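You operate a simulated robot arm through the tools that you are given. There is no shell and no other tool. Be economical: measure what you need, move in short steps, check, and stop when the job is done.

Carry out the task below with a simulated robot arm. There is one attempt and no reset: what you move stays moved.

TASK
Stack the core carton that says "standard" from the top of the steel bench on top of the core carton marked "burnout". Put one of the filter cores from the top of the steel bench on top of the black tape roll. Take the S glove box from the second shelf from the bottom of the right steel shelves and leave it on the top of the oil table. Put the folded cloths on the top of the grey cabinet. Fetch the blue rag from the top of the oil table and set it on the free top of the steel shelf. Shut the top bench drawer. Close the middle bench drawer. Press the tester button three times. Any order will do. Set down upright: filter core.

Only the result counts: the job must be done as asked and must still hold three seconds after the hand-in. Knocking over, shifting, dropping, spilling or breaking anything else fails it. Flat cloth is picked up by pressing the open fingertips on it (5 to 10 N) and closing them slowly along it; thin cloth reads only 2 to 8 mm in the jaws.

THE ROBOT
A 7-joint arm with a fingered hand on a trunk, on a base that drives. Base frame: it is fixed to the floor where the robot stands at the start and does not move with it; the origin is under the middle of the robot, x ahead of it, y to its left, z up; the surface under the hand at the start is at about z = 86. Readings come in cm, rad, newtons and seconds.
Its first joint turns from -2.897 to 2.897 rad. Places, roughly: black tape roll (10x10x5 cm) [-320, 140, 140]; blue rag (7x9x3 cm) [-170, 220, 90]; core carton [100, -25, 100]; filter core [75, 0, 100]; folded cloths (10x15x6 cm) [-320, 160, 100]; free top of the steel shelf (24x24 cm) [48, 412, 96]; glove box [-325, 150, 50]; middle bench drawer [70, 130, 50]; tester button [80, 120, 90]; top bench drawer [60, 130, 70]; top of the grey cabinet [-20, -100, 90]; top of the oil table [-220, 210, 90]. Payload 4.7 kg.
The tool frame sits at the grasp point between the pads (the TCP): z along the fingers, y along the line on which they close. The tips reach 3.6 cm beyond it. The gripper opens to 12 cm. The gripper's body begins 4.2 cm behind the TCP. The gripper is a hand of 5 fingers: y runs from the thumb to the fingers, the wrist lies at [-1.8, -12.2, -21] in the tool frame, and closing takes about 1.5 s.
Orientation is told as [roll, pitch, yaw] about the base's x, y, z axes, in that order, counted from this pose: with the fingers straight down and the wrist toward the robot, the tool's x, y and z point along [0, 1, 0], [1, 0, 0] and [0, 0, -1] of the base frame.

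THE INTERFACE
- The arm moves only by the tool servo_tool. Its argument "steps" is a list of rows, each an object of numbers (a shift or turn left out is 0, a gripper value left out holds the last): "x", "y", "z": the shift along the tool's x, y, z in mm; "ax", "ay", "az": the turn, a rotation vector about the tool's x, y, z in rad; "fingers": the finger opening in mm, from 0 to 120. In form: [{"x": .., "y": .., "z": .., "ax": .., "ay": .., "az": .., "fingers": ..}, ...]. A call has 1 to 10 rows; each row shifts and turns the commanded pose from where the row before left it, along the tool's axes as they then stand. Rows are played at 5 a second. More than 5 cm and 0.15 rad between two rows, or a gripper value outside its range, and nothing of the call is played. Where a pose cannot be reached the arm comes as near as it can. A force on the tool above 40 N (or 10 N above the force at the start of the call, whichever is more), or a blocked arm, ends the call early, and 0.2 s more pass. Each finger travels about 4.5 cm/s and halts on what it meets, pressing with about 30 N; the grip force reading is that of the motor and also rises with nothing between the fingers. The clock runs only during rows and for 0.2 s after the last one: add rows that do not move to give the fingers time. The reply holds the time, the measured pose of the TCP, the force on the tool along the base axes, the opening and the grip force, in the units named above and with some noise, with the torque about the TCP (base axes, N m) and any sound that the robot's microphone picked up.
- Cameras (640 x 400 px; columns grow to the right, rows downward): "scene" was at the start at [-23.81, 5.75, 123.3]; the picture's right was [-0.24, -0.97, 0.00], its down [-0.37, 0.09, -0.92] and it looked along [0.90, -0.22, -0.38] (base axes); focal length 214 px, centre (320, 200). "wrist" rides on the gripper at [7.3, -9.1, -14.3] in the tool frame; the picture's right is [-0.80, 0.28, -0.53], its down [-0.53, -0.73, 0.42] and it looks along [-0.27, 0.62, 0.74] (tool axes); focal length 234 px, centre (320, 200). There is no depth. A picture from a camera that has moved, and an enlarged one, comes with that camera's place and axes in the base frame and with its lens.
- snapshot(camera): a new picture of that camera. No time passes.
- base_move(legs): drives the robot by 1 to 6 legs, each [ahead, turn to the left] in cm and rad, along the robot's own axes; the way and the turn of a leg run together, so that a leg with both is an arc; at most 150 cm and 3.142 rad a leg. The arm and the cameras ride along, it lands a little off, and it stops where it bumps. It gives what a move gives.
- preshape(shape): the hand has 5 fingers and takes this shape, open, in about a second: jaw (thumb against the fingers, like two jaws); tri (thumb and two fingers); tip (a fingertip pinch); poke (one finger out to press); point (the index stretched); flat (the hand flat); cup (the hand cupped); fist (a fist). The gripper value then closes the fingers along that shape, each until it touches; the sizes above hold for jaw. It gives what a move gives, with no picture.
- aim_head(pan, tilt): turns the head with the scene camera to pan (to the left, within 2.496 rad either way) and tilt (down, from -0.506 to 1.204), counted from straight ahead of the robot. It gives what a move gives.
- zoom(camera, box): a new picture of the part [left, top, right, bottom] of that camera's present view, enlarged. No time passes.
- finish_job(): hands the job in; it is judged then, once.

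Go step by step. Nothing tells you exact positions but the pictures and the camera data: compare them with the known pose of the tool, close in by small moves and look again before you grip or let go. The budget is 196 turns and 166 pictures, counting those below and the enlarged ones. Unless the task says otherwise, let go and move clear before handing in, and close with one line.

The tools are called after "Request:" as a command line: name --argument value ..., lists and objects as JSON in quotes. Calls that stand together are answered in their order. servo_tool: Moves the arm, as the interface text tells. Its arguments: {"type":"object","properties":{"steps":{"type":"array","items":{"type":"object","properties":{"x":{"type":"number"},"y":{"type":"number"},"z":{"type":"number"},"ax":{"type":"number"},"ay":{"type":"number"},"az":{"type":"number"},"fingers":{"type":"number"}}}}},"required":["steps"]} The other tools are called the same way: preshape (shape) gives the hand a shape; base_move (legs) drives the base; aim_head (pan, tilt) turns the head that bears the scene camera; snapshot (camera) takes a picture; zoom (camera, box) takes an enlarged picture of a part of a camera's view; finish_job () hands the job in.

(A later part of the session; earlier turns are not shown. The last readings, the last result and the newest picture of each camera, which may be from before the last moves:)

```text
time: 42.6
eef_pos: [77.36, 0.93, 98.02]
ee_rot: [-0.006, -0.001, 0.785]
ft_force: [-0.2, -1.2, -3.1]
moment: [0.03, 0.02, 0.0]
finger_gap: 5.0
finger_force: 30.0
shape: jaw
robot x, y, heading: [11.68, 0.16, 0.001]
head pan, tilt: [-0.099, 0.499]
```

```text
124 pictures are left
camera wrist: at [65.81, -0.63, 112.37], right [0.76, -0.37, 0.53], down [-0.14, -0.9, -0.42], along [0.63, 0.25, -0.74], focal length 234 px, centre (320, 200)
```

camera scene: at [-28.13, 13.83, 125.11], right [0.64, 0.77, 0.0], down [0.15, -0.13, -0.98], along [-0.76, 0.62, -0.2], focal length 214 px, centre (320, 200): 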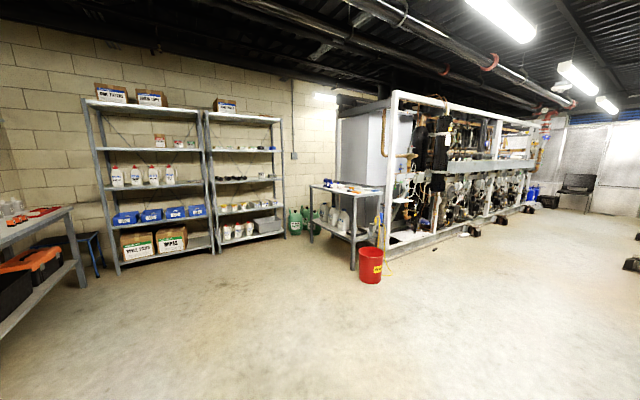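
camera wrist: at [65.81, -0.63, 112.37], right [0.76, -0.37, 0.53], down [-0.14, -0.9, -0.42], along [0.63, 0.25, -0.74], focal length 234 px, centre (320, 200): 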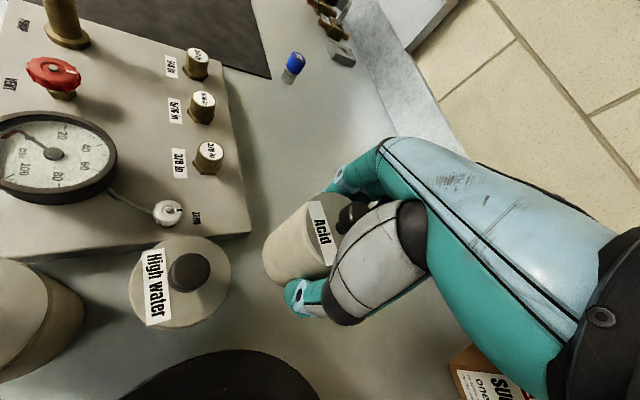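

Core held. Moving it to the clear spot at about (92,-3) and setting it down.

Request:
servo_tool --steps '[{"z": -20}, {"x": -33, "y": 18.7}, {"x": -33, "y": 18.7}, {"x": -33, "y": 18.7}, {"x": -33, "y": 18.7}, {}, {"z": 35}, {"z": 35}, {"z": 6}, {}]'

Request:
snapshot --camera "wrist"

```text
time: 44.8
eef_pos: [92.08, -3.4, 92.7]
ee_rot: [-0.006, -0.003, 0.786]
ft_force: [-0.7, 0.2, -2.8]
moment: [0.0, 0.0, 0.05]
finger_gap: 4.98
finger_force: 29.9
shape: jaw
robot x, y, heading: [11.96, 0.06, 0.001]
head pan, tilt: [-0.099, 0.499]
```

```text
123 pictures are left
camera wrist: at [80.63, -4.66, 106.93], right [0.76, -0.37, 0.53], down [-0.14, -0.9, -0.42], along [0.63, 0.25, -0.73], focal length 234 px, centre (320, 200)
```

wrist: 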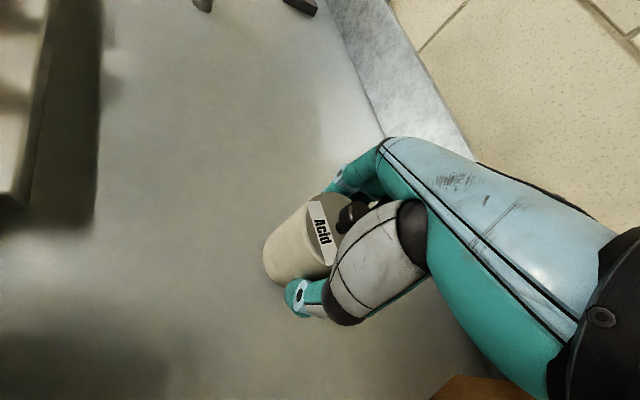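

Lowering the last few millimetres to contact, then releasing and rising.

Request:
servo_tool --steps '[{"z": 3}, {}, {"z": 2}, {}, {"z": 1.5}, {}]'

```text
time: 46.2
eef_pos: [91.99, -3.36, 92.14]
ee_rot: [-0.008, -0.001, 0.787]
ft_force: [0.3, 0.6, -2.3]
moment: [0.05, -0.02, 0.0]
finger_gap: 4.98
finger_force: 30.2
shape: jaw
robot x, y, heading: [11.73, 0.29, 0.002]
head pan, tilt: [-0.099, 0.499]
```

Request:
servo_tool --steps '[{"z": 1.5}, {}, {"z": 1.5}, {}, {}]'

```text
time: 47.4
eef_pos: [92.11, -3.29, 92.04]
ee_rot: [-0.01, -0.003, 0.785]
ft_force: [-2.8, 0.1, 21.4]
moment: [0.04, 0.02, -0.01]
finger_gap: 5.08
finger_force: 30.1
shape: jaw
robot x, y, heading: [11.93, -0.22, -0.001]
head pan, tilt: [-0.099, 0.499]
```

Request:
servo_tool --steps '[{"z": -1, "fingers": 70}, {"fingers": 95}, {"fingers": 120}, {}, {}, {"z": -20}, {"z": -45}, {"z": -45}, {"z": -45}, {"z": -45}]'

Request:
servo_tool --steps '[{"az": 0.147}, {"az": 0.147}, {"az": 0.147}, {"az": 0.147}, {"az": 0.147}, {"az": 0.147}, {"az": 0.147}, {"az": 0.147}]'

Request:
servo_tool --steps '[{"az": 0.147}, {"az": 0.147}, {"az": 0.147}, {"az": 0.147}, {"az": 0.147}, {"az": 0.147}, {"az": 0.147}, {"az": 0.147}]'

Request:
snapshot --camera "wrist"

```text
time: 49.6
eef_pos: [91.94, -3.02, 112.12]
ee_rot: [-0.006, -0.002, 0.784]
ft_force: [-0.4, -0.1, -0.6]
moment: [0.05, 0.07, 0.0]
finger_gap: 11.97
finger_force: 0.0
shape: jaw
robot x, y, heading: [12.18, -0.19, 0.003]
head pan, tilt: [-0.099, 0.499]
```

```text
time: 51.4
eef_pos: [91.83, -3.11, 111.89]
ee_rot: [0.0, -0.007, -0.394]
ft_force: [0.0, 0.7, 0.1]
moment: [0.0, -0.03, -0.02]
finger_gap: 11.95
finger_force: 0.2
shape: jaw
robot x, y, heading: [11.83, -0.11, 0.003]
head pan, tilt: [-0.099, 0.499]
```

```text
time: 53.2
eef_pos: [91.9, -3.06, 111.91]
ee_rot: [0.007, -0.004, -1.57]
ft_force: [-0.2, -0.9, 0.5]
moment: [0.0, 0.0, -0.03]
finger_gap: 11.98
finger_force: 0.0
shape: jaw
robot x, y, heading: [11.46, -0.12, 0.002]
head pan, tilt: [-0.099, 0.499]
```

```text
122 pictures are left
camera wrist: at [99.27, 5.94, 126.23], right [-0.81, -0.28, 0.52], down [-0.53, 0.73, -0.43], along [-0.26, -0.62, -0.74], focal length 234 px, centre (320, 200)
```

wrist: 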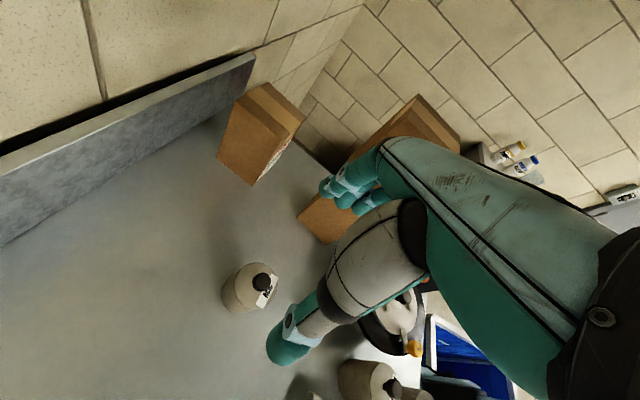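

The core stands at (91.8,-3.2). Now tilting the hand forward 60° and lining up in front of it.

Request:
servo_tool --steps '[{"ay": 0.15}, {"ay": 0.15}, {"ay": 0.15}, {"ay": 0.15}, {"ay": 0.15}, {"ay": 0.15}, {"ay": 0.15}, {}]'

Request:
servo_tool --steps '[{"x": -47}, {"x": -47}, {"x": -47}, {"x": -47, "z": -12}, {}]'

Request:
snapshot --camera "wrist"

Request:
snapshot --camera "scene"

```text
time: 55.0
eef_pos: [91.98, -3.17, 111.91]
ee_rot: [1.056, -0.004, -1.563]
ft_force: [0.3, -0.5, 0.1]
moment: [-0.01, 0.0, -0.01]
finger_gap: 11.96
finger_force: 0.0
shape: jaw
robot x, y, heading: [12.07, 0.44, -0.002]
head pan, tilt: [-0.099, 0.499]
```

```text
time: 56.2
eef_pos: [81.73, -3.52, 96.33]
ee_rot: [1.056, -0.004, -1.567]
ft_force: [0.3, -0.1, 0.0]
moment: [0.0, -0.02, -0.04]
finger_gap: 11.99
finger_force: 0.0
shape: jaw
robot x, y, heading: [12.1, 0.33, 0.002]
head pan, tilt: [-0.099, 0.499]
```

```text
121 pictures are left
camera wrist: at [72.92, 5.5, 109.67], right [-0.85, -0.28, -0.44], down [0.1, 0.73, -0.67], along [0.51, -0.62, -0.59], focal length 234 px, centre (320, 200)
```

wrist: 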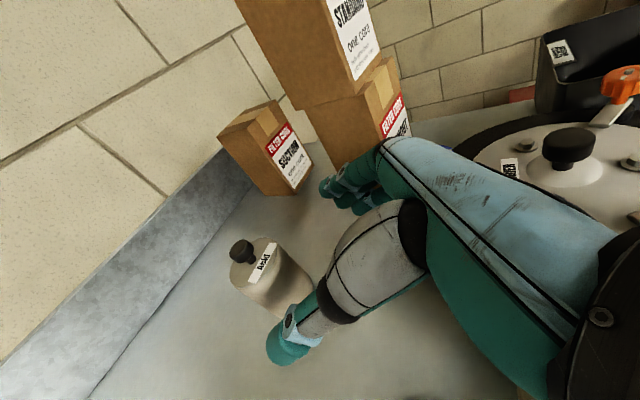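

```text
120 pictures are left
camera scene: at [-11.88, 7.03, 122.34], right [-0.1, -1.0, 0.0], down [-0.48, 0.05, -0.88], along [0.87, -0.09, -0.48], focal length 214 px, centre (320, 200)
```

scene: 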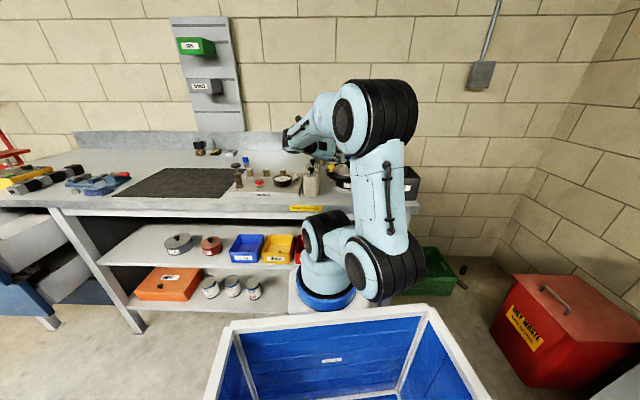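

Aligned laterally (core y≈-3.5). Advancing along the fingers.

Request:
servo_tool --steps '[{"z": 40}, {"z": 40}, {"z": 35}, {}]'

Request:
snapshot --camera "wrist"

```text
time: 57.2
eef_pos: [91.53, -3.35, 91.18]
ee_rot: [1.048, -0.002, -1.564]
ft_force: [-0.8, 0.5, -0.3]
moment: [-0.02, 0.02, 0.01]
finger_gap: 11.97
finger_force: 0.0
shape: jaw
out of reach, approached as far as the arm can: row 3
robot x, y, heading: [11.8, 0.01, 0.003]
head pan, tilt: [-0.099, 0.499]
```

```text
119 pictures are left
camera wrist: at [82.89, 5.61, 104.61], right [-0.85, -0.29, -0.43], down [0.1, 0.73, -0.67], along [0.51, -0.62, -0.6], focal length 234 px, centre (320, 200)
```

wrist: 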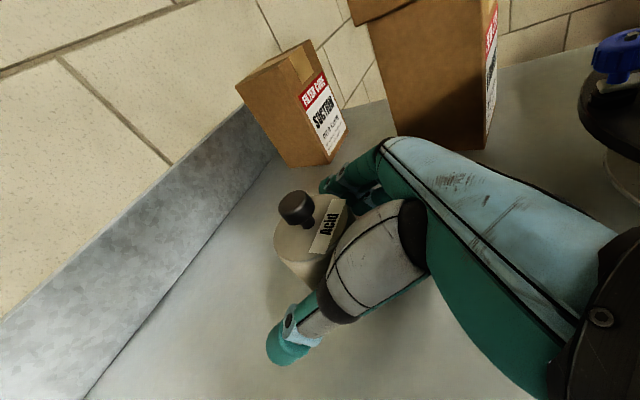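

The core's widest point lies about 1 cm beyond the TCP, still within the pads. Closing gently.

Request:
servo_tool --steps '[{"fingers": 90}, {"fingers": 75}, {"fingers": 60}, {"fingers": 45}, {}, {}, {}, {}]'

Request:
snapshot --camera "wrist"

```text
time: 59.0
eef_pos: [91.6, -3.32, 91.34]
ee_rot: [1.047, -0.001, -1.563]
ft_force: [1.4, -0.7, 5.0]
moment: [-0.21, 0.03, 0.06]
finger_gap: 4.38
finger_force: 29.5
shape: jaw
robot x, y, heading: [11.64, -0.28, -0.0]
head pan, tilt: [-0.099, 0.499]
```

```text
118 pictures are left
camera wrist: at [82.87, 5.62, 104.65], right [-0.85, -0.29, -0.43], down [0.1, 0.73, -0.67], along [0.51, -0.62, -0.6], focal length 234 px, centre (320, 200)
```

wrist: 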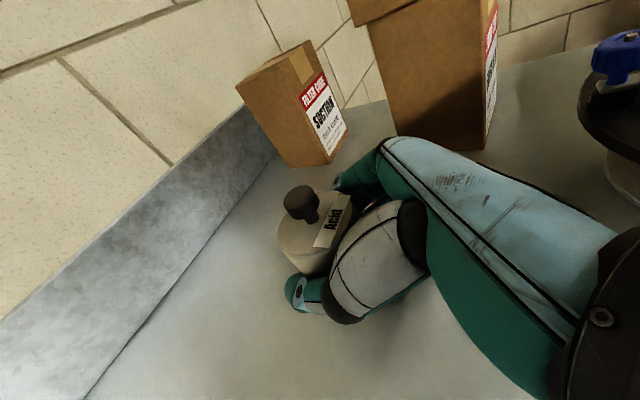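

Gripped upright. Lifting, then retracting towards the robot.

Request:
servo_tool --steps '[{"x": 8.7, "z": -5}, {"x": 17, "z": -10}, {"x": 35, "z": -20}, {"x": 39, "z": -22.5}, {"x": 39, "z": -22.5}, {"x": 39, "z": -22.5}]'

Request:
servo_tool --steps '[{"x": -22.5, "z": -39}, {"x": -22.5, "z": -39}, {"x": -22.5, "z": -39}, {"x": -22.5, "z": -39}, {"x": -22.5, "z": -39}, {"x": -22.5, "z": -39}, {"x": -22.5, "z": -39}]'

Request:
snapshot --camera "wrist"

Request:
snapshot --camera "scene"

```text
time: 60.4
eef_pos: [91.46, -3.68, 111.63]
ee_rot: [1.052, -0.003, -1.566]
ft_force: [1.2, -0.3, -3.1]
moment: [-0.03, -0.05, -0.01]
finger_gap: 4.38
finger_force: 29.7
shape: jaw
robot x, y, heading: [11.77, -0.1, 0.003]
head pan, tilt: [-0.099, 0.499]
```

```text
time: 62.0
eef_pos: [59.89, -3.6, 111.35]
ee_rot: [1.052, -0.004, -1.57]
ft_force: [1.4, 1.7, -3.6]
moment: [-0.05, -0.03, -0.13]
finger_gap: 4.37
finger_force: 29.1
shape: jaw
robot x, y, heading: [11.93, -0.2, 0.005]
head pan, tilt: [-0.099, 0.499]
```

```text
117 pictures are left
camera wrist: at [51.07, 5.36, 124.59], right [-0.85, -0.28, -0.44], down [0.11, 0.73, -0.68], along [0.51, -0.62, -0.59], focal length 234 px, centre (320, 200)
```

wrist: 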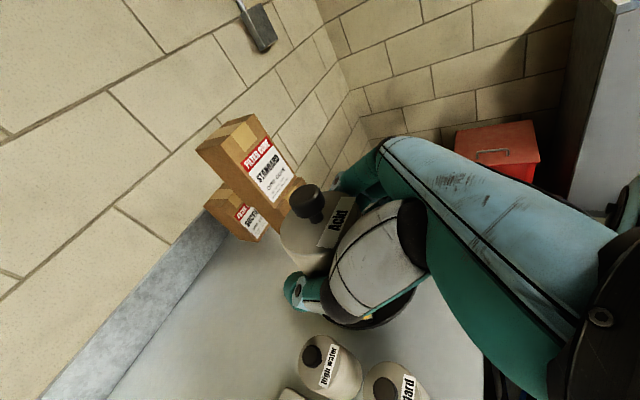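

```text
116 pictures are left
camera scene: at [-11.8, 7.02, 122.36], right [-0.1, -1.0, 0.0], down [-0.48, 0.05, -0.88], along [0.87, -0.09, -0.48], focal length 214 px, centre (320, 200)
```

scene: 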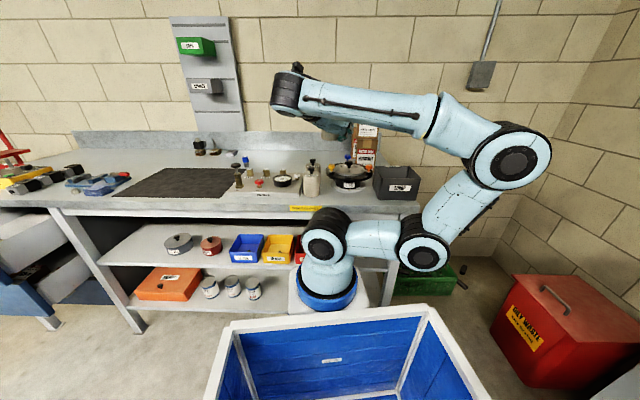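

The core is secure; the elbow sticks out right, but the floor is open. Backing off and driving towards the right shelves.

Request:
base_move --legs '[[-40, 0], [0, 2.568], [125, 0], [120, 0], [0, 0.573]]'

Request:
aim_head --pan 0.0 --tilt 0.2

Request:
snapshot --camera "scene"

```text
time: 83.6
eef_pos: [-278.0, 141.6, 111.38]
ee_rot: [1.056, -0.005, 1.538]
ft_force: [-1.5, -0.4, -2.6]
moment: [0.02, 0.02, -0.01]
finger_gap: 4.34
finger_force: 29.8
shape: jaw
robot x, y, heading: [-230.59, 136.3, 3.106]
head pan, tilt: [-0.099, 0.499]
```

```text
time: 84.4
eef_pos: [-277.94, 141.63, 111.42]
ee_rot: [1.054, -0.004, 1.539]
ft_force: [0.0, -1.1, -3.4]
moment: [-0.01, 0.01, 0.0]
finger_gap: 4.37
finger_force: 29.9
shape: jaw
robot x, y, heading: [-230.71, 136.4, 3.107]
head pan, tilt: [0.0, 0.201]
```

```text
115 pictures are left
camera scene: at [-206.71, 127.38, 125.1], right [0.03, 1.0, 0.0], down [0.2, -0.01, -0.98], along [-0.98, 0.03, -0.2], focal length 214 px, centre (320, 200)
```

scene: 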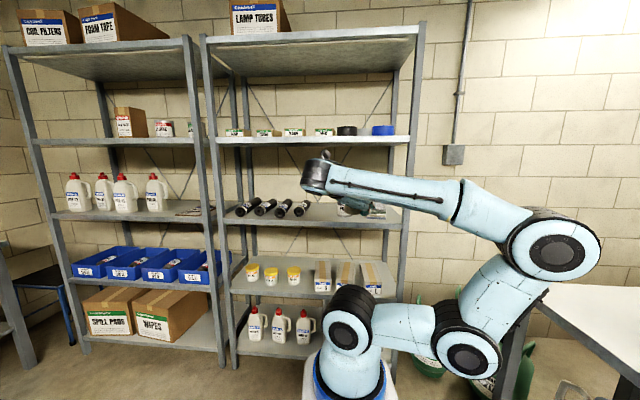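

At the shelves now; the black roll is on the 4th shelf near the right post, blue roll beside it. Zooming.

Request:
zoom --camera "scene" --box '[210, 20, 430, 220]'

Request:
zoom --camera "wrist" --box '[0, 0, 640, 400]'

```text
2.00 times, centred on (320, 120) of scene
camera zoom: at [-206.71, 127.38, 125.1], right [0.03, 1.0, 0.0], down [0.2, -0.01, -0.98], along [-0.98, 0.03, -0.2], focal length 429 px, centre (320, 360)
```

zoom: 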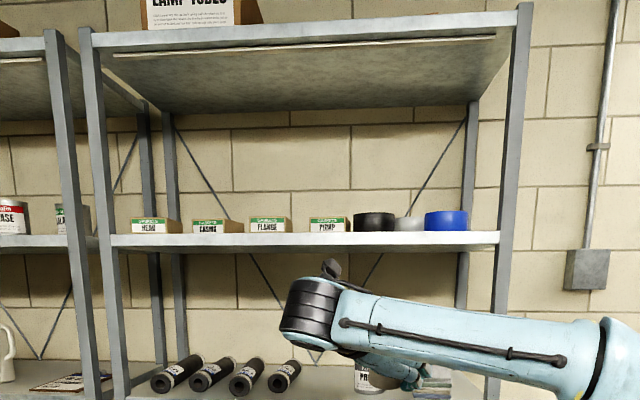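

```text
1.00 times, centred on (320, 200) of wrist (not enlarged: the box is as wide or as high as the picture)
camera zoom: at [-269.18, 131.94, 124.67], right [0.86, 0.25, -0.44], down [-0.13, -0.73, -0.67], along [-0.49, 0.64, -0.59], focal length 234 px, centre (320, 200)
```

zoom: 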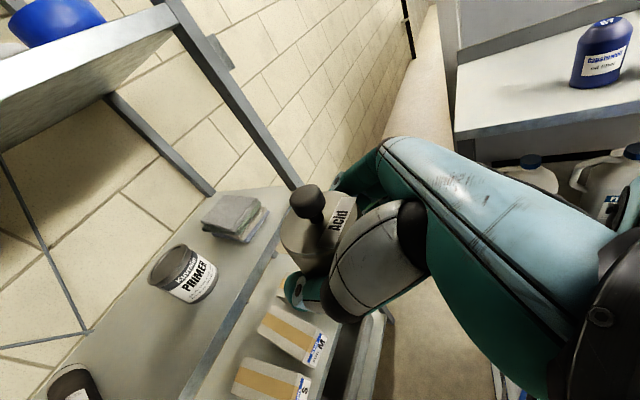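

Black roll appears at about (-316,144), top ≈140. Raising the hand to z≈151 for a look into that shelf.

Request:
servo_tool --steps '[{"x": 34.6, "z": -20}, {"x": 34.6, "z": -20}, {"x": 34.6, "z": -20}, {"x": 34.6, "z": -20}, {"x": 34.6, "z": -20}, {"x": 34.6, "z": -20}, {"x": 34.6, "z": -20}, {"x": 34.6, "z": -20}, {"x": 34.6, "z": -20}, {"x": 34.6, "z": -20}]'

Request:
snapshot --camera "wrist"

Request:
snapshot --camera "scene"

```text
time: 86.6
eef_pos: [-278.61, 141.44, 151.17]
ee_rot: [1.053, -0.005, 1.538]
ft_force: [-0.8, 0.1, -2.9]
moment: [0.0, 0.01, 0.05]
finger_gap: 4.27
finger_force: 30.0
shape: jaw
out of reach, approached as far as the arm can: row 7, 10
robot x, y, heading: [-230.47, 136.26, 3.111]
head pan, tilt: [0.0, 0.201]
```

```text
112 pictures are left
camera wrist: at [-269.84, 131.88, 164.56], right [0.86, 0.25, -0.44], down [-0.13, -0.73, -0.67], along [-0.49, 0.64, -0.59], focal length 234 px, centre (320, 200)
```

wrist: 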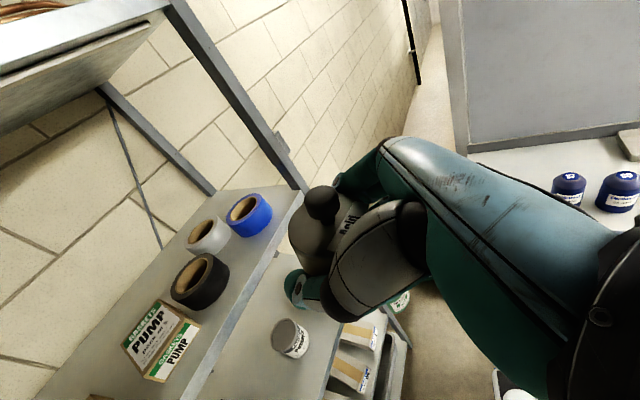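

```text
111 pictures are left
camera scene: at [-206.71, 127.38, 125.11], right [0.03, 1.0, 0.0], down [0.2, -0.01, -0.98], along [-0.98, 0.03, -0.2], focal length 214 px, centre (320, 200)
```

scene: 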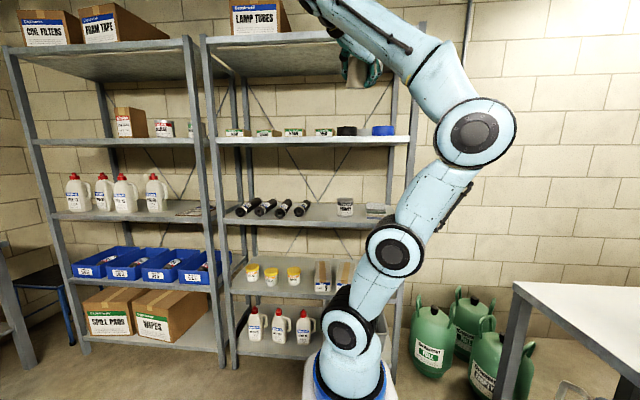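

Request:
zoom --camera "wrist" --box '[100, 170, 340, 390]'

Request:
zoom --camera "scene" --box '[290, 90, 430, 190]'

```text
1.82 times, centred on (220, 280) of wrist
camera zoom: at [-269.84, 131.88, 164.56], right [0.86, 0.25, -0.44], down [-0.13, -0.73, -0.67], along [-0.49, 0.64, -0.59], focal length 426 px, centre (502, 54)
```

zoom: 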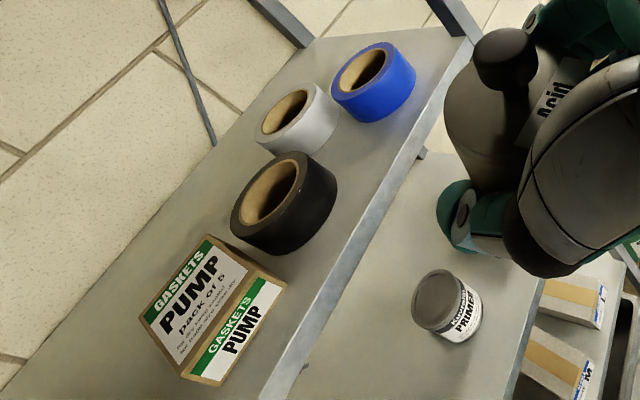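

```text
4.00 times, centred on (360, 140) of scene
camera zoom: at [-206.71, 127.38, 125.11], right [0.03, 1.0, 0.0], down [0.2, -0.01, -0.98], along [-0.98, 0.03, -0.2], focal length 858 px, centre (160, 440)
```

zoom: 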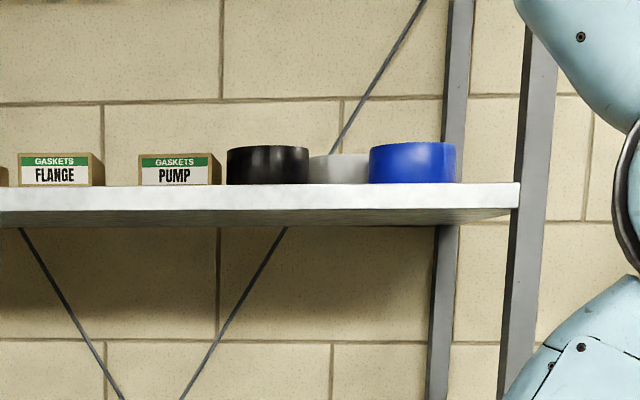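

The roll is at about (-315,144), top ≈138.2. The core seems to have shifted slightly in the grip, so I'll check its tilt.

Request:
zoom --camera "scene" --box '[310, 20, 430, 120]'

Request:
zoom --camera "wrist" --box '[260, 140, 420, 340]'

```text
4.00 times, centred on (370, 70) of scene
camera zoom: at [-206.71, 127.38, 125.11], right [0.03, 1.0, 0.0], down [0.2, -0.01, -0.98], along [-0.98, 0.03, -0.2], focal length 858 px, centre (120, 720)
```

zoom: 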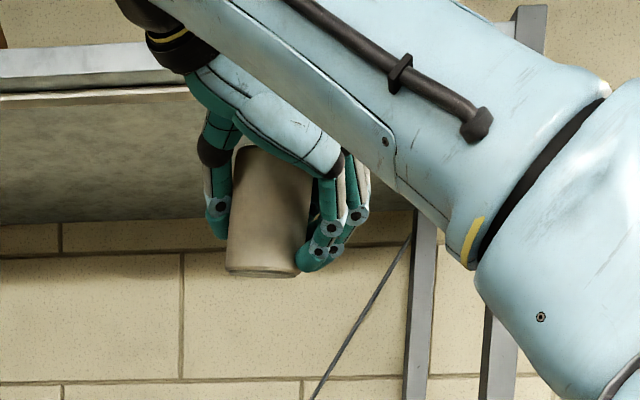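

```text
2.00 times, centred on (340, 240) of wrist
camera zoom: at [-269.84, 131.88, 164.56], right [0.86, 0.25, -0.44], down [-0.13, -0.73, -0.67], along [-0.49, 0.64, -0.59], focal length 468 px, centre (280, 120)
```

zoom: 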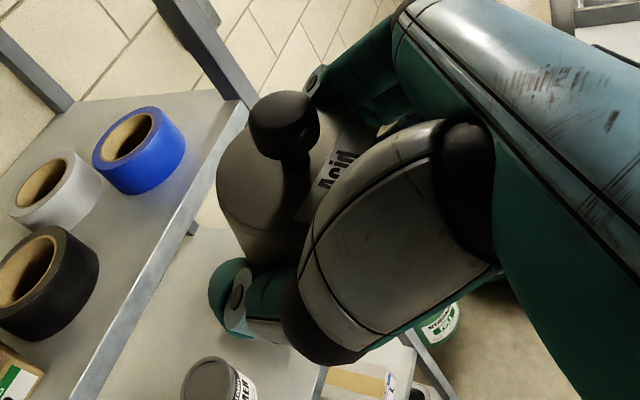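

The core leans about 0.1 rad to the right (and maybe slightly back). I'll correct the lean, lower a little, drive forward in part, and re-check.

Request:
servo_tool --steps '[{"ax": -0.05, "az": -0.087}, {"x": -17, "z": 10}, {}]'

Request:
base_move --legs '[[20, 0.03]]'

Request:
snapshot --camera "scene"

Request:
snapshot --camera "wrist"

```text
time: 87.4
eef_pos: [-278.57, 141.88, 149.23]
ee_rot: [1.056, -0.102, 1.538]
ft_force: [-0.6, 0.7, -2.8]
moment: [0.01, -0.03, -0.01]
finger_gap: 4.27
finger_force: 30.1
shape: jaw
robot x, y, heading: [-230.56, 136.56, 3.11]
head pan, tilt: [0.0, 0.201]
```

```text
time: 89.0
eef_pos: [-298.47, 140.93, 149.13]
ee_rot: [1.057, -0.104, 1.566]
ft_force: [0.7, 0.3, -3.3]
moment: [0.02, 0.03, 0.0]
finger_gap: 4.29
finger_force: 30.3
shape: jaw
robot x, y, heading: [-250.1, 136.44, 3.135]
head pan, tilt: [0.0, 0.201]
```

```text
106 pictures are left
camera scene: at [-226.27, 128.41, 125.11], right [0.01, 1.0, 0.0], down [0.2, 0.0, -0.98], along [-0.98, 0.01, -0.2], focal length 214 px, centre (320, 200)
```

scene: 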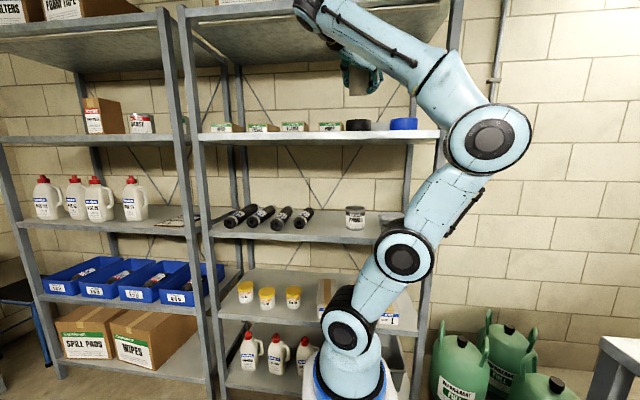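

```text
105 pictures are left
camera wrist: at [-289.41, 130.27, 161.51], right [0.85, 0.32, -0.41], down [-0.11, -0.66, -0.74], along [-0.51, 0.68, -0.53], focal length 234 px, centre (320, 200)
```

wrist: 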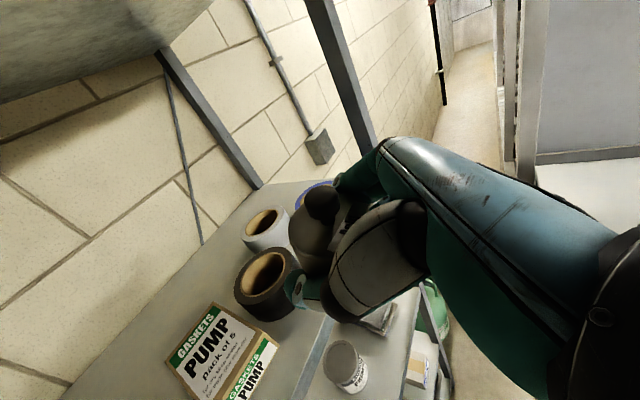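

Request:
zoom --camera "scene" --box '[270, 0, 430, 140]'

Request:
zoom --camera "wrist" --box '[200, 160, 400, 320]'

```text
2.86 times, centred on (350, 70) of scene
camera zoom: at [-226.27, 128.41, 125.11], right [0.01, 1.0, 0.0], down [0.2, 0.0, -0.98], along [-0.98, 0.01, -0.2], focal length 613 px, centre (234, 571)
```

zoom: 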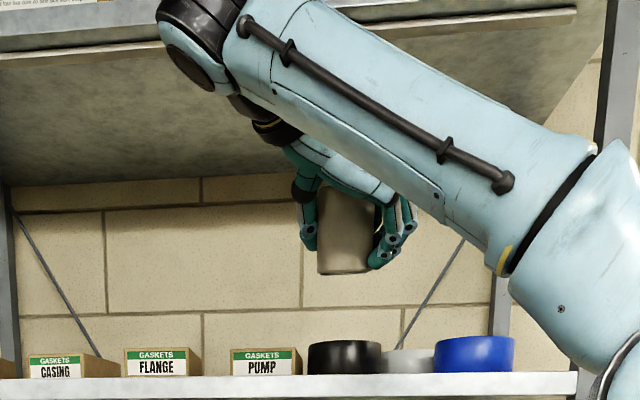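

```text
2.50 times, centred on (300, 240) of wrist
camera zoom: at [-289.41, 130.27, 161.51], right [0.85, 0.32, -0.41], down [-0.11, -0.66, -0.74], along [-0.51, 0.68, -0.53], focal length 585 px, centre (370, 100)
```

zoom: 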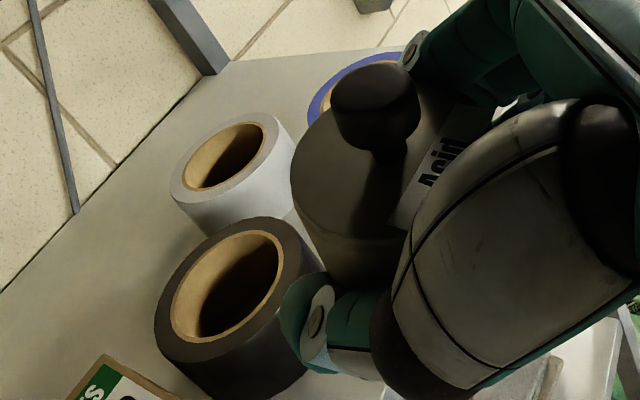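

The core is upright now and about 6.5 cm wide; the roll is at (-314.3,144.1). Driving 10 cm more and checking clearance.

Request:
base_move --legs '[[9.5, 0.0]]'

Request:
snapshot --camera "scene"

Request:
zoom --camera "wrist" --box '[120, 120, 440, 320]'

```text
time: 90.2
eef_pos: [-307.98, 141.06, 149.36]
ee_rot: [1.056, -0.104, 1.563]
ft_force: [0.4, -0.1, -3.2]
moment: [0.0, -0.01, 0.02]
finger_gap: 4.27
finger_force: 29.9
shape: jaw
robot x, y, heading: [-259.25, 136.79, 3.133]
head pan, tilt: [0.0, 0.201]
```

```text
102 pictures are left
camera scene: at [-235.7, 128.42, 125.11], right [0.01, 1.0, 0.0], down [0.2, 0.0, -0.98], along [-0.98, 0.01, -0.2], focal length 214 px, centre (320, 200)
```

scene: 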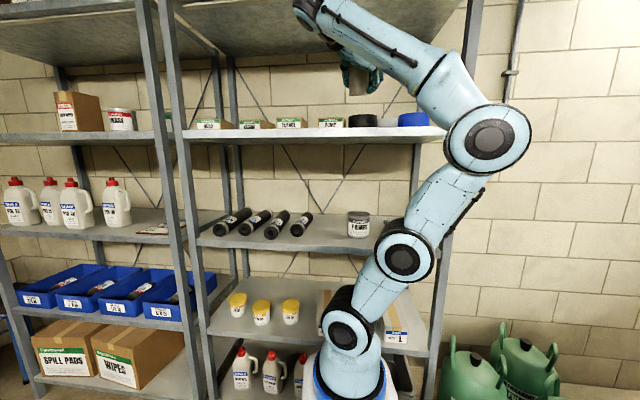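

```text
2.00 times, centred on (280, 220) of wrist
camera zoom: at [-298.83, 130.42, 161.51], right [0.86, 0.32, -0.41], down [-0.11, -0.66, -0.74], along [-0.51, 0.68, -0.53], focal length 468 px, centre (400, 160)
```

zoom: 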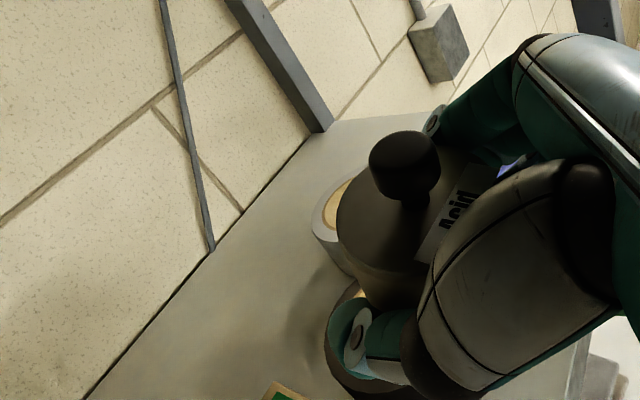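

Request:
servo_tool --steps '[{"x": 10, "z": 17, "y": 6}, {"x": 10, "z": 17, "y": 6}, {"x": 10, "z": 18, "y": 5}, {}]'

Request:
zoom --camera "scene" --box '[270, 0, 430, 140]'

Request:
zoom --camera "wrist" --box '[120, 120, 440, 320]'

```text
time: 91.2
eef_pos: [-313.78, 142.79, 149.36]
ee_rot: [1.057, -0.102, 1.565]
ft_force: [-0.5, 0.6, -3.7]
moment: [0.0, 0.0, -0.02]
finger_gap: 4.27
finger_force: 30.3
shape: jaw
robot x, y, heading: [-259.3, 136.72, 3.129]
head pan, tilt: [0.0, 0.201]
```

```text
2.86 times, centred on (350, 70) of scene
camera zoom: at [-235.69, 128.42, 125.11], right [0.01, 1.0, 0.0], down [0.2, 0.0, -0.98], along [-0.98, 0.01, -0.2], focal length 613 px, centre (234, 571)
```

zoom: 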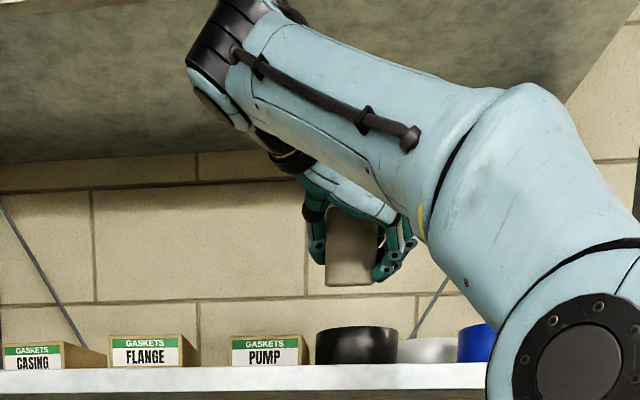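

```text
2.00 times, centred on (280, 220) of wrist
camera zoom: at [-304.82, 132.19, 161.69], right [0.86, 0.32, -0.41], down [-0.11, -0.66, -0.74], along [-0.51, 0.68, -0.53], focal length 468 px, centre (400, 160)
```

zoom: 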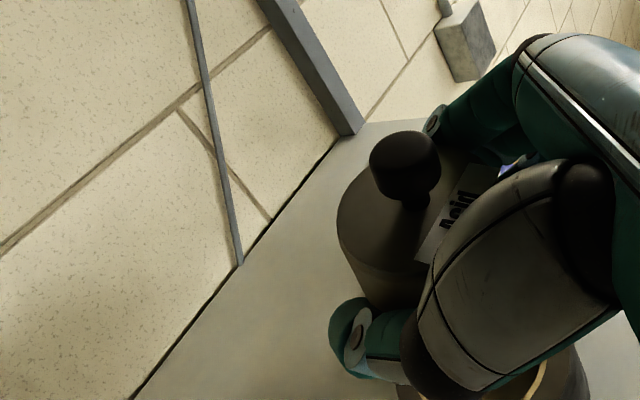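

Core ≈(-313,142.9), roll ≈(-314.8,144.2). Moving 0.8 cm forward, then lowering in small steps to contact.

Request:
servo_tool --steps '[{"x": 4, "z": 7}, {"x": -17.3, "z": 10}, {"x": -17.3, "z": 10}, {"x": -4.3, "z": 2.5}, {}]'

Request:
servo_tool --steps '[{"x": -2.6, "z": 1.5}, {}, {"x": -2.6, "z": 1.5}, {}, {"x": -2.6, "z": 1.5}, {}]'

Request:
zoom --camera "scene" --box '[310, 60, 430, 140]'

```text
time: 92.3
eef_pos: [-314.65, 143.08, 144.75]
ee_rot: [1.055, -0.104, 1.564]
ft_force: [-0.1, -0.5, -2.3]
moment: [-0.06, -0.01, -0.02]
finger_gap: 4.28
finger_force: 30.2
shape: jaw
robot x, y, heading: [-259.64, 137.1, 3.134]
head pan, tilt: [0.0, 0.201]
```

```text
time: 93.8
eef_pos: [-314.63, 143.32, 144.08]
ee_rot: [1.056, -0.103, 1.562]
ft_force: [-4.1, 2.4, 19.7]
moment: [0.22, -0.31, 0.1]
finger_gap: 4.28
finger_force: 29.7
shape: jaw
robot x, y, heading: [-259.58, 136.87, 3.136]
head pan, tilt: [0.0, 0.201]
```

```text
5.00 times, centred on (370, 100) of scene
camera zoom: at [-235.67, 128.42, 125.11], right [0.01, 1.0, 0.0], down [0.2, 0.0, -0.98], along [-0.98, 0.01, -0.2], focal length 1072 px, centre (70, 700)
```

zoom: 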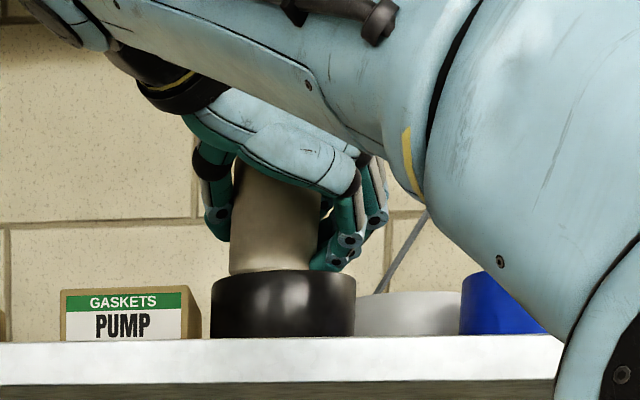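

Core rests on the black roll. Releasing slowly.

Request:
servo_tool --steps '[{"x": 1.5, "z": -1, "fingers": 50}, {"fingers": 60}, {"fingers": 70}, {"fingers": 85}, {"fingers": 100}, {"fingers": 120}, {}, {}]'

Request:
zoom --camera "scene" --box '[310, 60, 430, 140]'

Request:
zoom --camera "wrist" --box '[120, 120, 440, 320]'

```text
time: 95.5
eef_pos: [-314.63, 143.29, 144.27]
ee_rot: [1.055, -0.102, 1.565]
ft_force: [0.4, 0.1, -0.1]
moment: [0.03, 0.01, -0.02]
finger_gap: 11.95
finger_force: 0.1
shape: jaw
robot x, y, heading: [-259.41, 136.39, 3.135]
head pan, tilt: [0.0, 0.201]
```

```text
5.00 times, centred on (370, 100) of scene
camera zoom: at [-235.69, 128.42, 125.11], right [0.01, 1.0, 0.0], down [0.2, 0.0, -0.98], along [-0.98, 0.01, -0.2], focal length 1072 px, centre (70, 700)
```

zoom: 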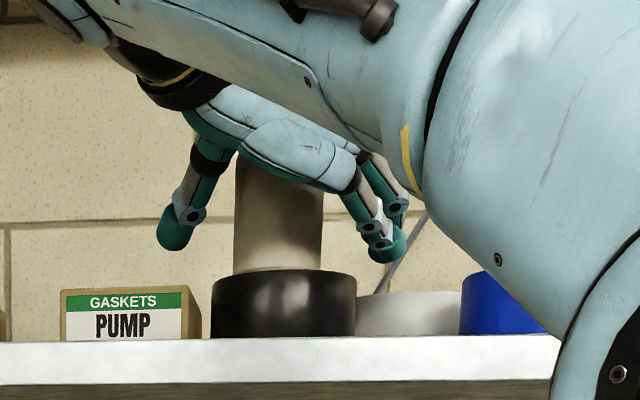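

```text
2.00 times, centred on (280, 220) of wrist
camera zoom: at [-305.66, 132.68, 156.58], right [0.86, 0.32, -0.41], down [-0.11, -0.66, -0.74], along [-0.51, 0.68, -0.53], focal length 468 px, centre (400, 160)
```

zoom: 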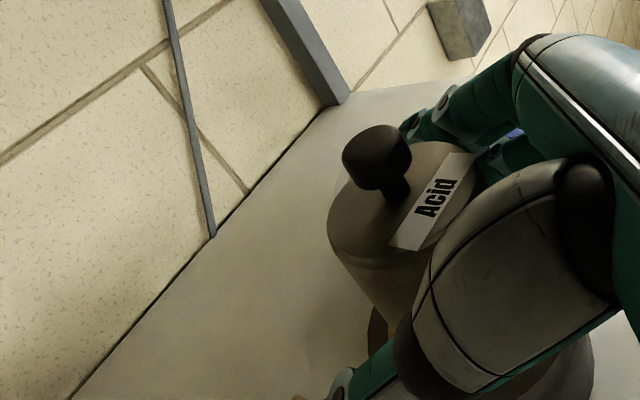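

Core stands on the roll. Retracting the hand straight back.

Request:
servo_tool --steps '[{"x": -10, "z": -20}, {"x": -22.5, "z": -39}, {"x": -22.5, "z": -39}, {"x": -22.5, "z": -39}, {"x": -22.5, "z": -39}]'

Request:
snapshot --camera "scene"

Request:
snapshot --camera "wrist"

```text
time: 96.8
eef_pos: [-305.22, 146.29, 143.9]
ee_rot: [1.058, -0.103, 1.563]
ft_force: [0.0, 0.2, -0.5]
moment: [0.03, -0.01, 0.0]
finger_gap: 11.99
finger_force: 0.1
shape: jaw
out of reach, approached as far as the arm can: row 3, 4, 5
robot x, y, heading: [-259.67, 137.04, 3.132]
head pan, tilt: [0.0, 0.201]
```

```text
95 pictures are left
camera scene: at [-235.69, 128.42, 125.11], right [0.01, 1.0, 0.0], down [0.2, 0.0, -0.98], along [-0.98, 0.01, -0.2], focal length 214 px, centre (320, 200)
```

scene: 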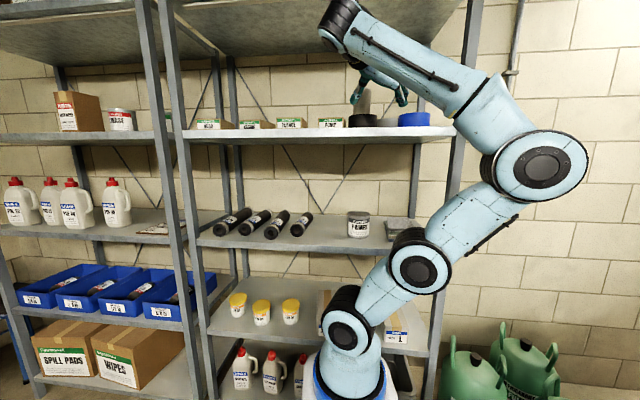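

```text
94 pictures are left
camera wrist: at [-296.25, 135.69, 156.35], right [0.86, 0.32, -0.41], down [-0.11, -0.66, -0.74], along [-0.51, 0.68, -0.53], focal length 234 px, centre (320, 200)
```

wrist: 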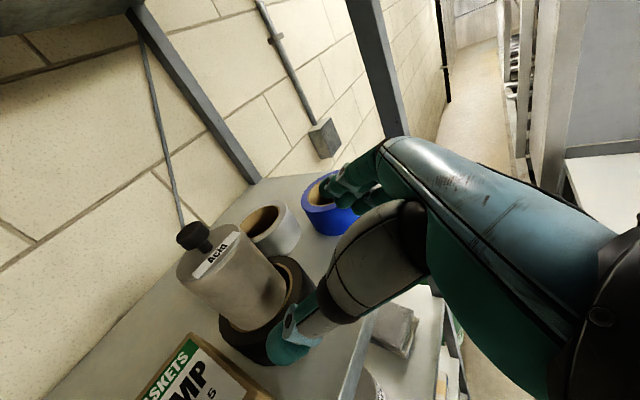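

The arm hit a limit and drifted right, but the core is standing. I'll back the base away.

Request:
base_move --legs '[[-30, 0]]'

Request:
snapshot --camera "scene"

Request:
snapshot --camera "wrist"

```text
time: 98.8
eef_pos: [-275.72, 145.89, 143.97]
ee_rot: [1.056, -0.102, 1.573]
ft_force: [0.0, 0.5, 0.2]
moment: [0.02, 0.0, 0.02]
finger_gap: 12.0
finger_force: 0.1
shape: jaw
robot x, y, heading: [-229.9, 136.46, -3.139]
head pan, tilt: [0.0, 0.201]
```

```text
93 pictures are left
camera scene: at [-206.03, 128.5, 125.11], right [0.0, 1.0, 0.0], down [0.2, 0.0, -0.98], along [-0.98, 0.0, -0.2], focal length 214 px, centre (320, 200)
```

scene: 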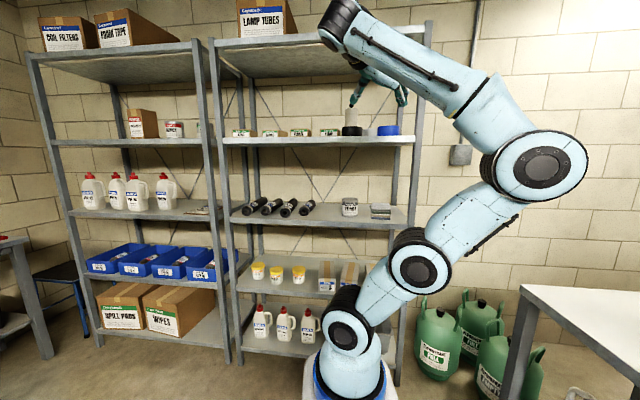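

```text
92 pictures are left
camera wrist: at [-266.65, 135.28, 156.36], right [0.85, 0.32, -0.41], down [-0.11, -0.66, -0.74], along [-0.51, 0.68, -0.53], focal length 234 px, centre (320, 200)
```

wrist: 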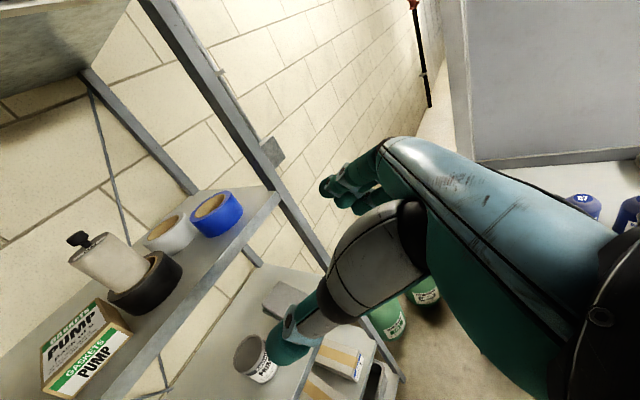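

Core stands safely on the roll. Next the glove box: I'll level the hand's roll and lower it in front of the second shelf.

Request:
servo_tool --steps '[{"ax": 0.05, "az": 0.087}, {"x": -41, "z": 24}, {"x": -41, "z": 24}, {"x": -41, "z": 24}, {"x": -41, "z": 24}, {"x": -41, "z": 24}, {"x": -41, "z": 24}, {"x": -41, "z": 24}, {"x": -41, "z": 24}]'

Request:
servo_tool --steps '[{"x": -41, "z": 24}, {"x": -41, "z": 24}, {"x": -41, "z": 24}, {"x": -41, "z": 24}, {"x": -30, "z": 17}]'

Request:
aim_head --pan -0.1 --tilt 0.55

Request:
snapshot --camera "wrist"

Request:
snapshot --camera "scene"

```text
time: 100.8
eef_pos: [-276.17, 145.82, 105.8]
ee_rot: [1.057, 0.0, 1.572]
ft_force: [-0.5, 0.5, 0.5]
moment: [0.03, 0.01, -0.01]
finger_gap: 12.0
finger_force: 0.1
shape: jaw
robot x, y, heading: [-229.83, 136.39, -3.141]
head pan, tilt: [0.0, 0.201]
```

```text
time: 102.0
eef_pos: [-280.89, 146.45, 87.68]
ee_rot: [1.049, 0.001, 1.577]
ft_force: [0.7, -0.1, -1.4]
moment: [0.0, 0.0, -0.05]
finger_gap: 12.0
finger_force: 0.1
shape: jaw
out of reach, approached as far as the arm can: row 3, 4, 5
robot x, y, heading: [-229.69, 136.88, -3.141]
head pan, tilt: [0.0, 0.201]
```

```text
time: 102.8
eef_pos: [-280.78, 146.43, 87.79]
ee_rot: [1.049, 0.0, 1.576]
ft_force: [0.2, 0.1, 0.6]
moment: [-0.02, 0.02, -0.01]
finger_gap: 12.01
finger_force: 0.1
shape: jaw
robot x, y, heading: [-229.62, 136.73, -3.144]
head pan, tilt: [-0.099, 0.55]
```

```text
91 pictures are left
camera wrist: at [-271.76, 137.15, 101.18], right [0.85, 0.28, -0.43], down [-0.1, -0.73, -0.67], along [-0.51, 0.62, -0.6], focal length 234 px, centre (320, 200)
```

wrist: 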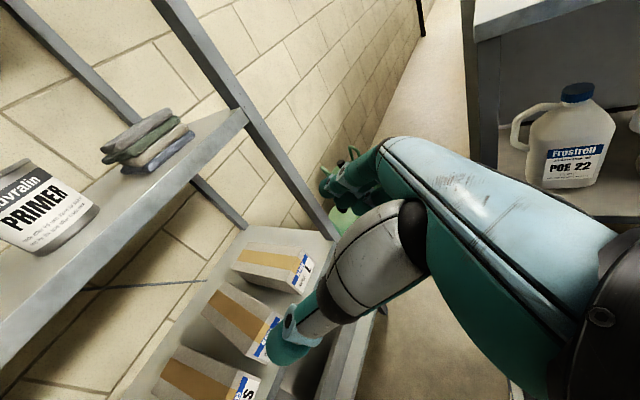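

```text
90 pictures are left
camera scene: at [-205.65, 129.38, 121.89], right [0.1, 1.0, 0.0], down [0.52, -0.05, -0.85], along [-0.85, 0.08, -0.52], focal length 214 px, centre (320, 200)
```

scene: 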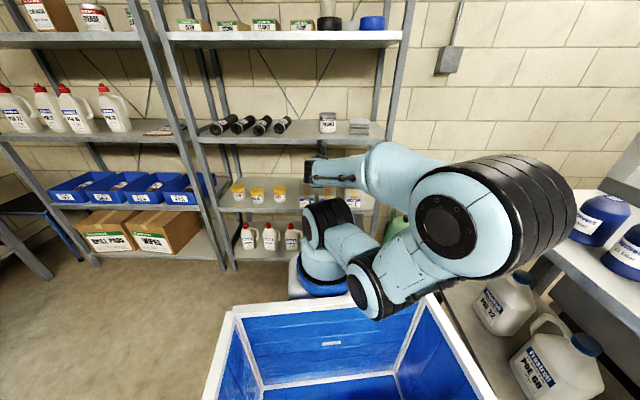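

The elbow is cramped and near the oil table, so I'll need more standoff. First, a close look at the glove boxes from here.

Request:
zoom --camera "wrist" --box '[80, 220, 340, 400]'

Request:
base_move --legs '[[-22, 0.0]]'

Request:
servo_tool --steps '[{"y": -30}, {"y": -40}, {"y": -40}, {}]'

Request:
snapshot --camera "wrist"

```text
2.22 times, centred on (210, 310) of wrist
camera zoom: at [-271.76, 137.15, 101.18], right [0.85, 0.28, -0.43], down [-0.1, -0.73, -0.67], along [-0.51, 0.62, -0.6], focal length 520 px, centre (564, -44)
```

zoom: 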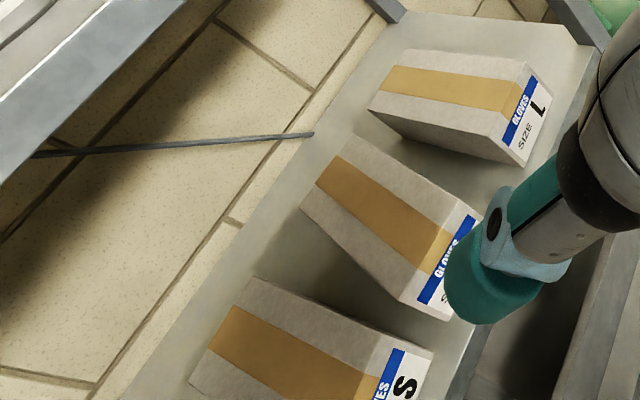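

```text
time: 104.5
eef_pos: [-258.28, 146.57, 87.83]
ee_rot: [1.049, -0.001, 1.571]
ft_force: [-0.4, -0.3, -0.3]
moment: [0.0, -0.01, 0.0]
finger_gap: 12.0
finger_force: 0.2
shape: jaw
robot x, y, heading: [-207.05, 136.64, 3.14]
head pan, tilt: [-0.099, 0.55]
```

```text
time: 105.5
eef_pos: [-260.76, 141.89, 92.35]
ee_rot: [1.038, -0.001, 1.573]
ft_force: [-0.1, -1.0, -0.4]
moment: [-0.02, -0.02, -0.01]
finger_gap: 11.96
finger_force: 0.0
shape: jaw
out of reach, approached as far as the arm can: row 1, 2, 3
robot x, y, heading: [-207.51, 136.29, 3.137]
head pan, tilt: [-0.099, 0.55]
```

```text
88 pictures are left
camera wrist: at [-251.8, 132.6, 105.83], right [0.86, 0.28, -0.43], down [-0.09, -0.73, -0.67], along [-0.5, 0.62, -0.6], focal length 234 px, centre (320, 200)
```

wrist: 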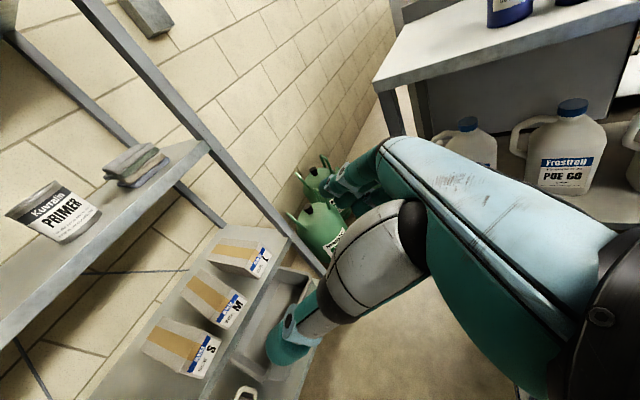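

Request:
aim_head --pan 0.0 --tilt 0.4

Request:
zoom --camera "scene" --box '[200, 100, 480, 275]'

```text
time: 106.2
eef_pos: [-260.82, 141.91, 92.26]
ee_rot: [1.04, -0.002, 1.576]
ft_force: [0.4, 0.1, -0.7]
moment: [-0.04, 0.01, 0.02]
finger_gap: 11.99
finger_force: 0.0
shape: jaw
robot x, y, heading: [-207.53, 136.28, 3.139]
head pan, tilt: [0.0, 0.4]
```

```text
2.29 times, centred on (340, 188) of scene
camera zoom: at [-183.56, 128.38, 123.25], right [0.0, 1.0, 0.0], down [0.39, 0.0, -0.92], along [-0.92, 0.0, -0.39], focal length 490 px, centre (274, 229)
```

zoom: 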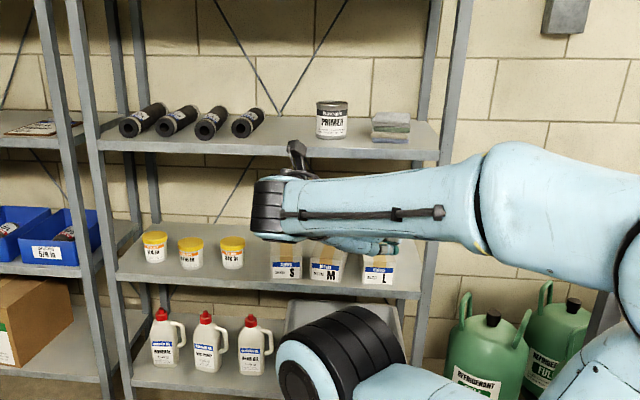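

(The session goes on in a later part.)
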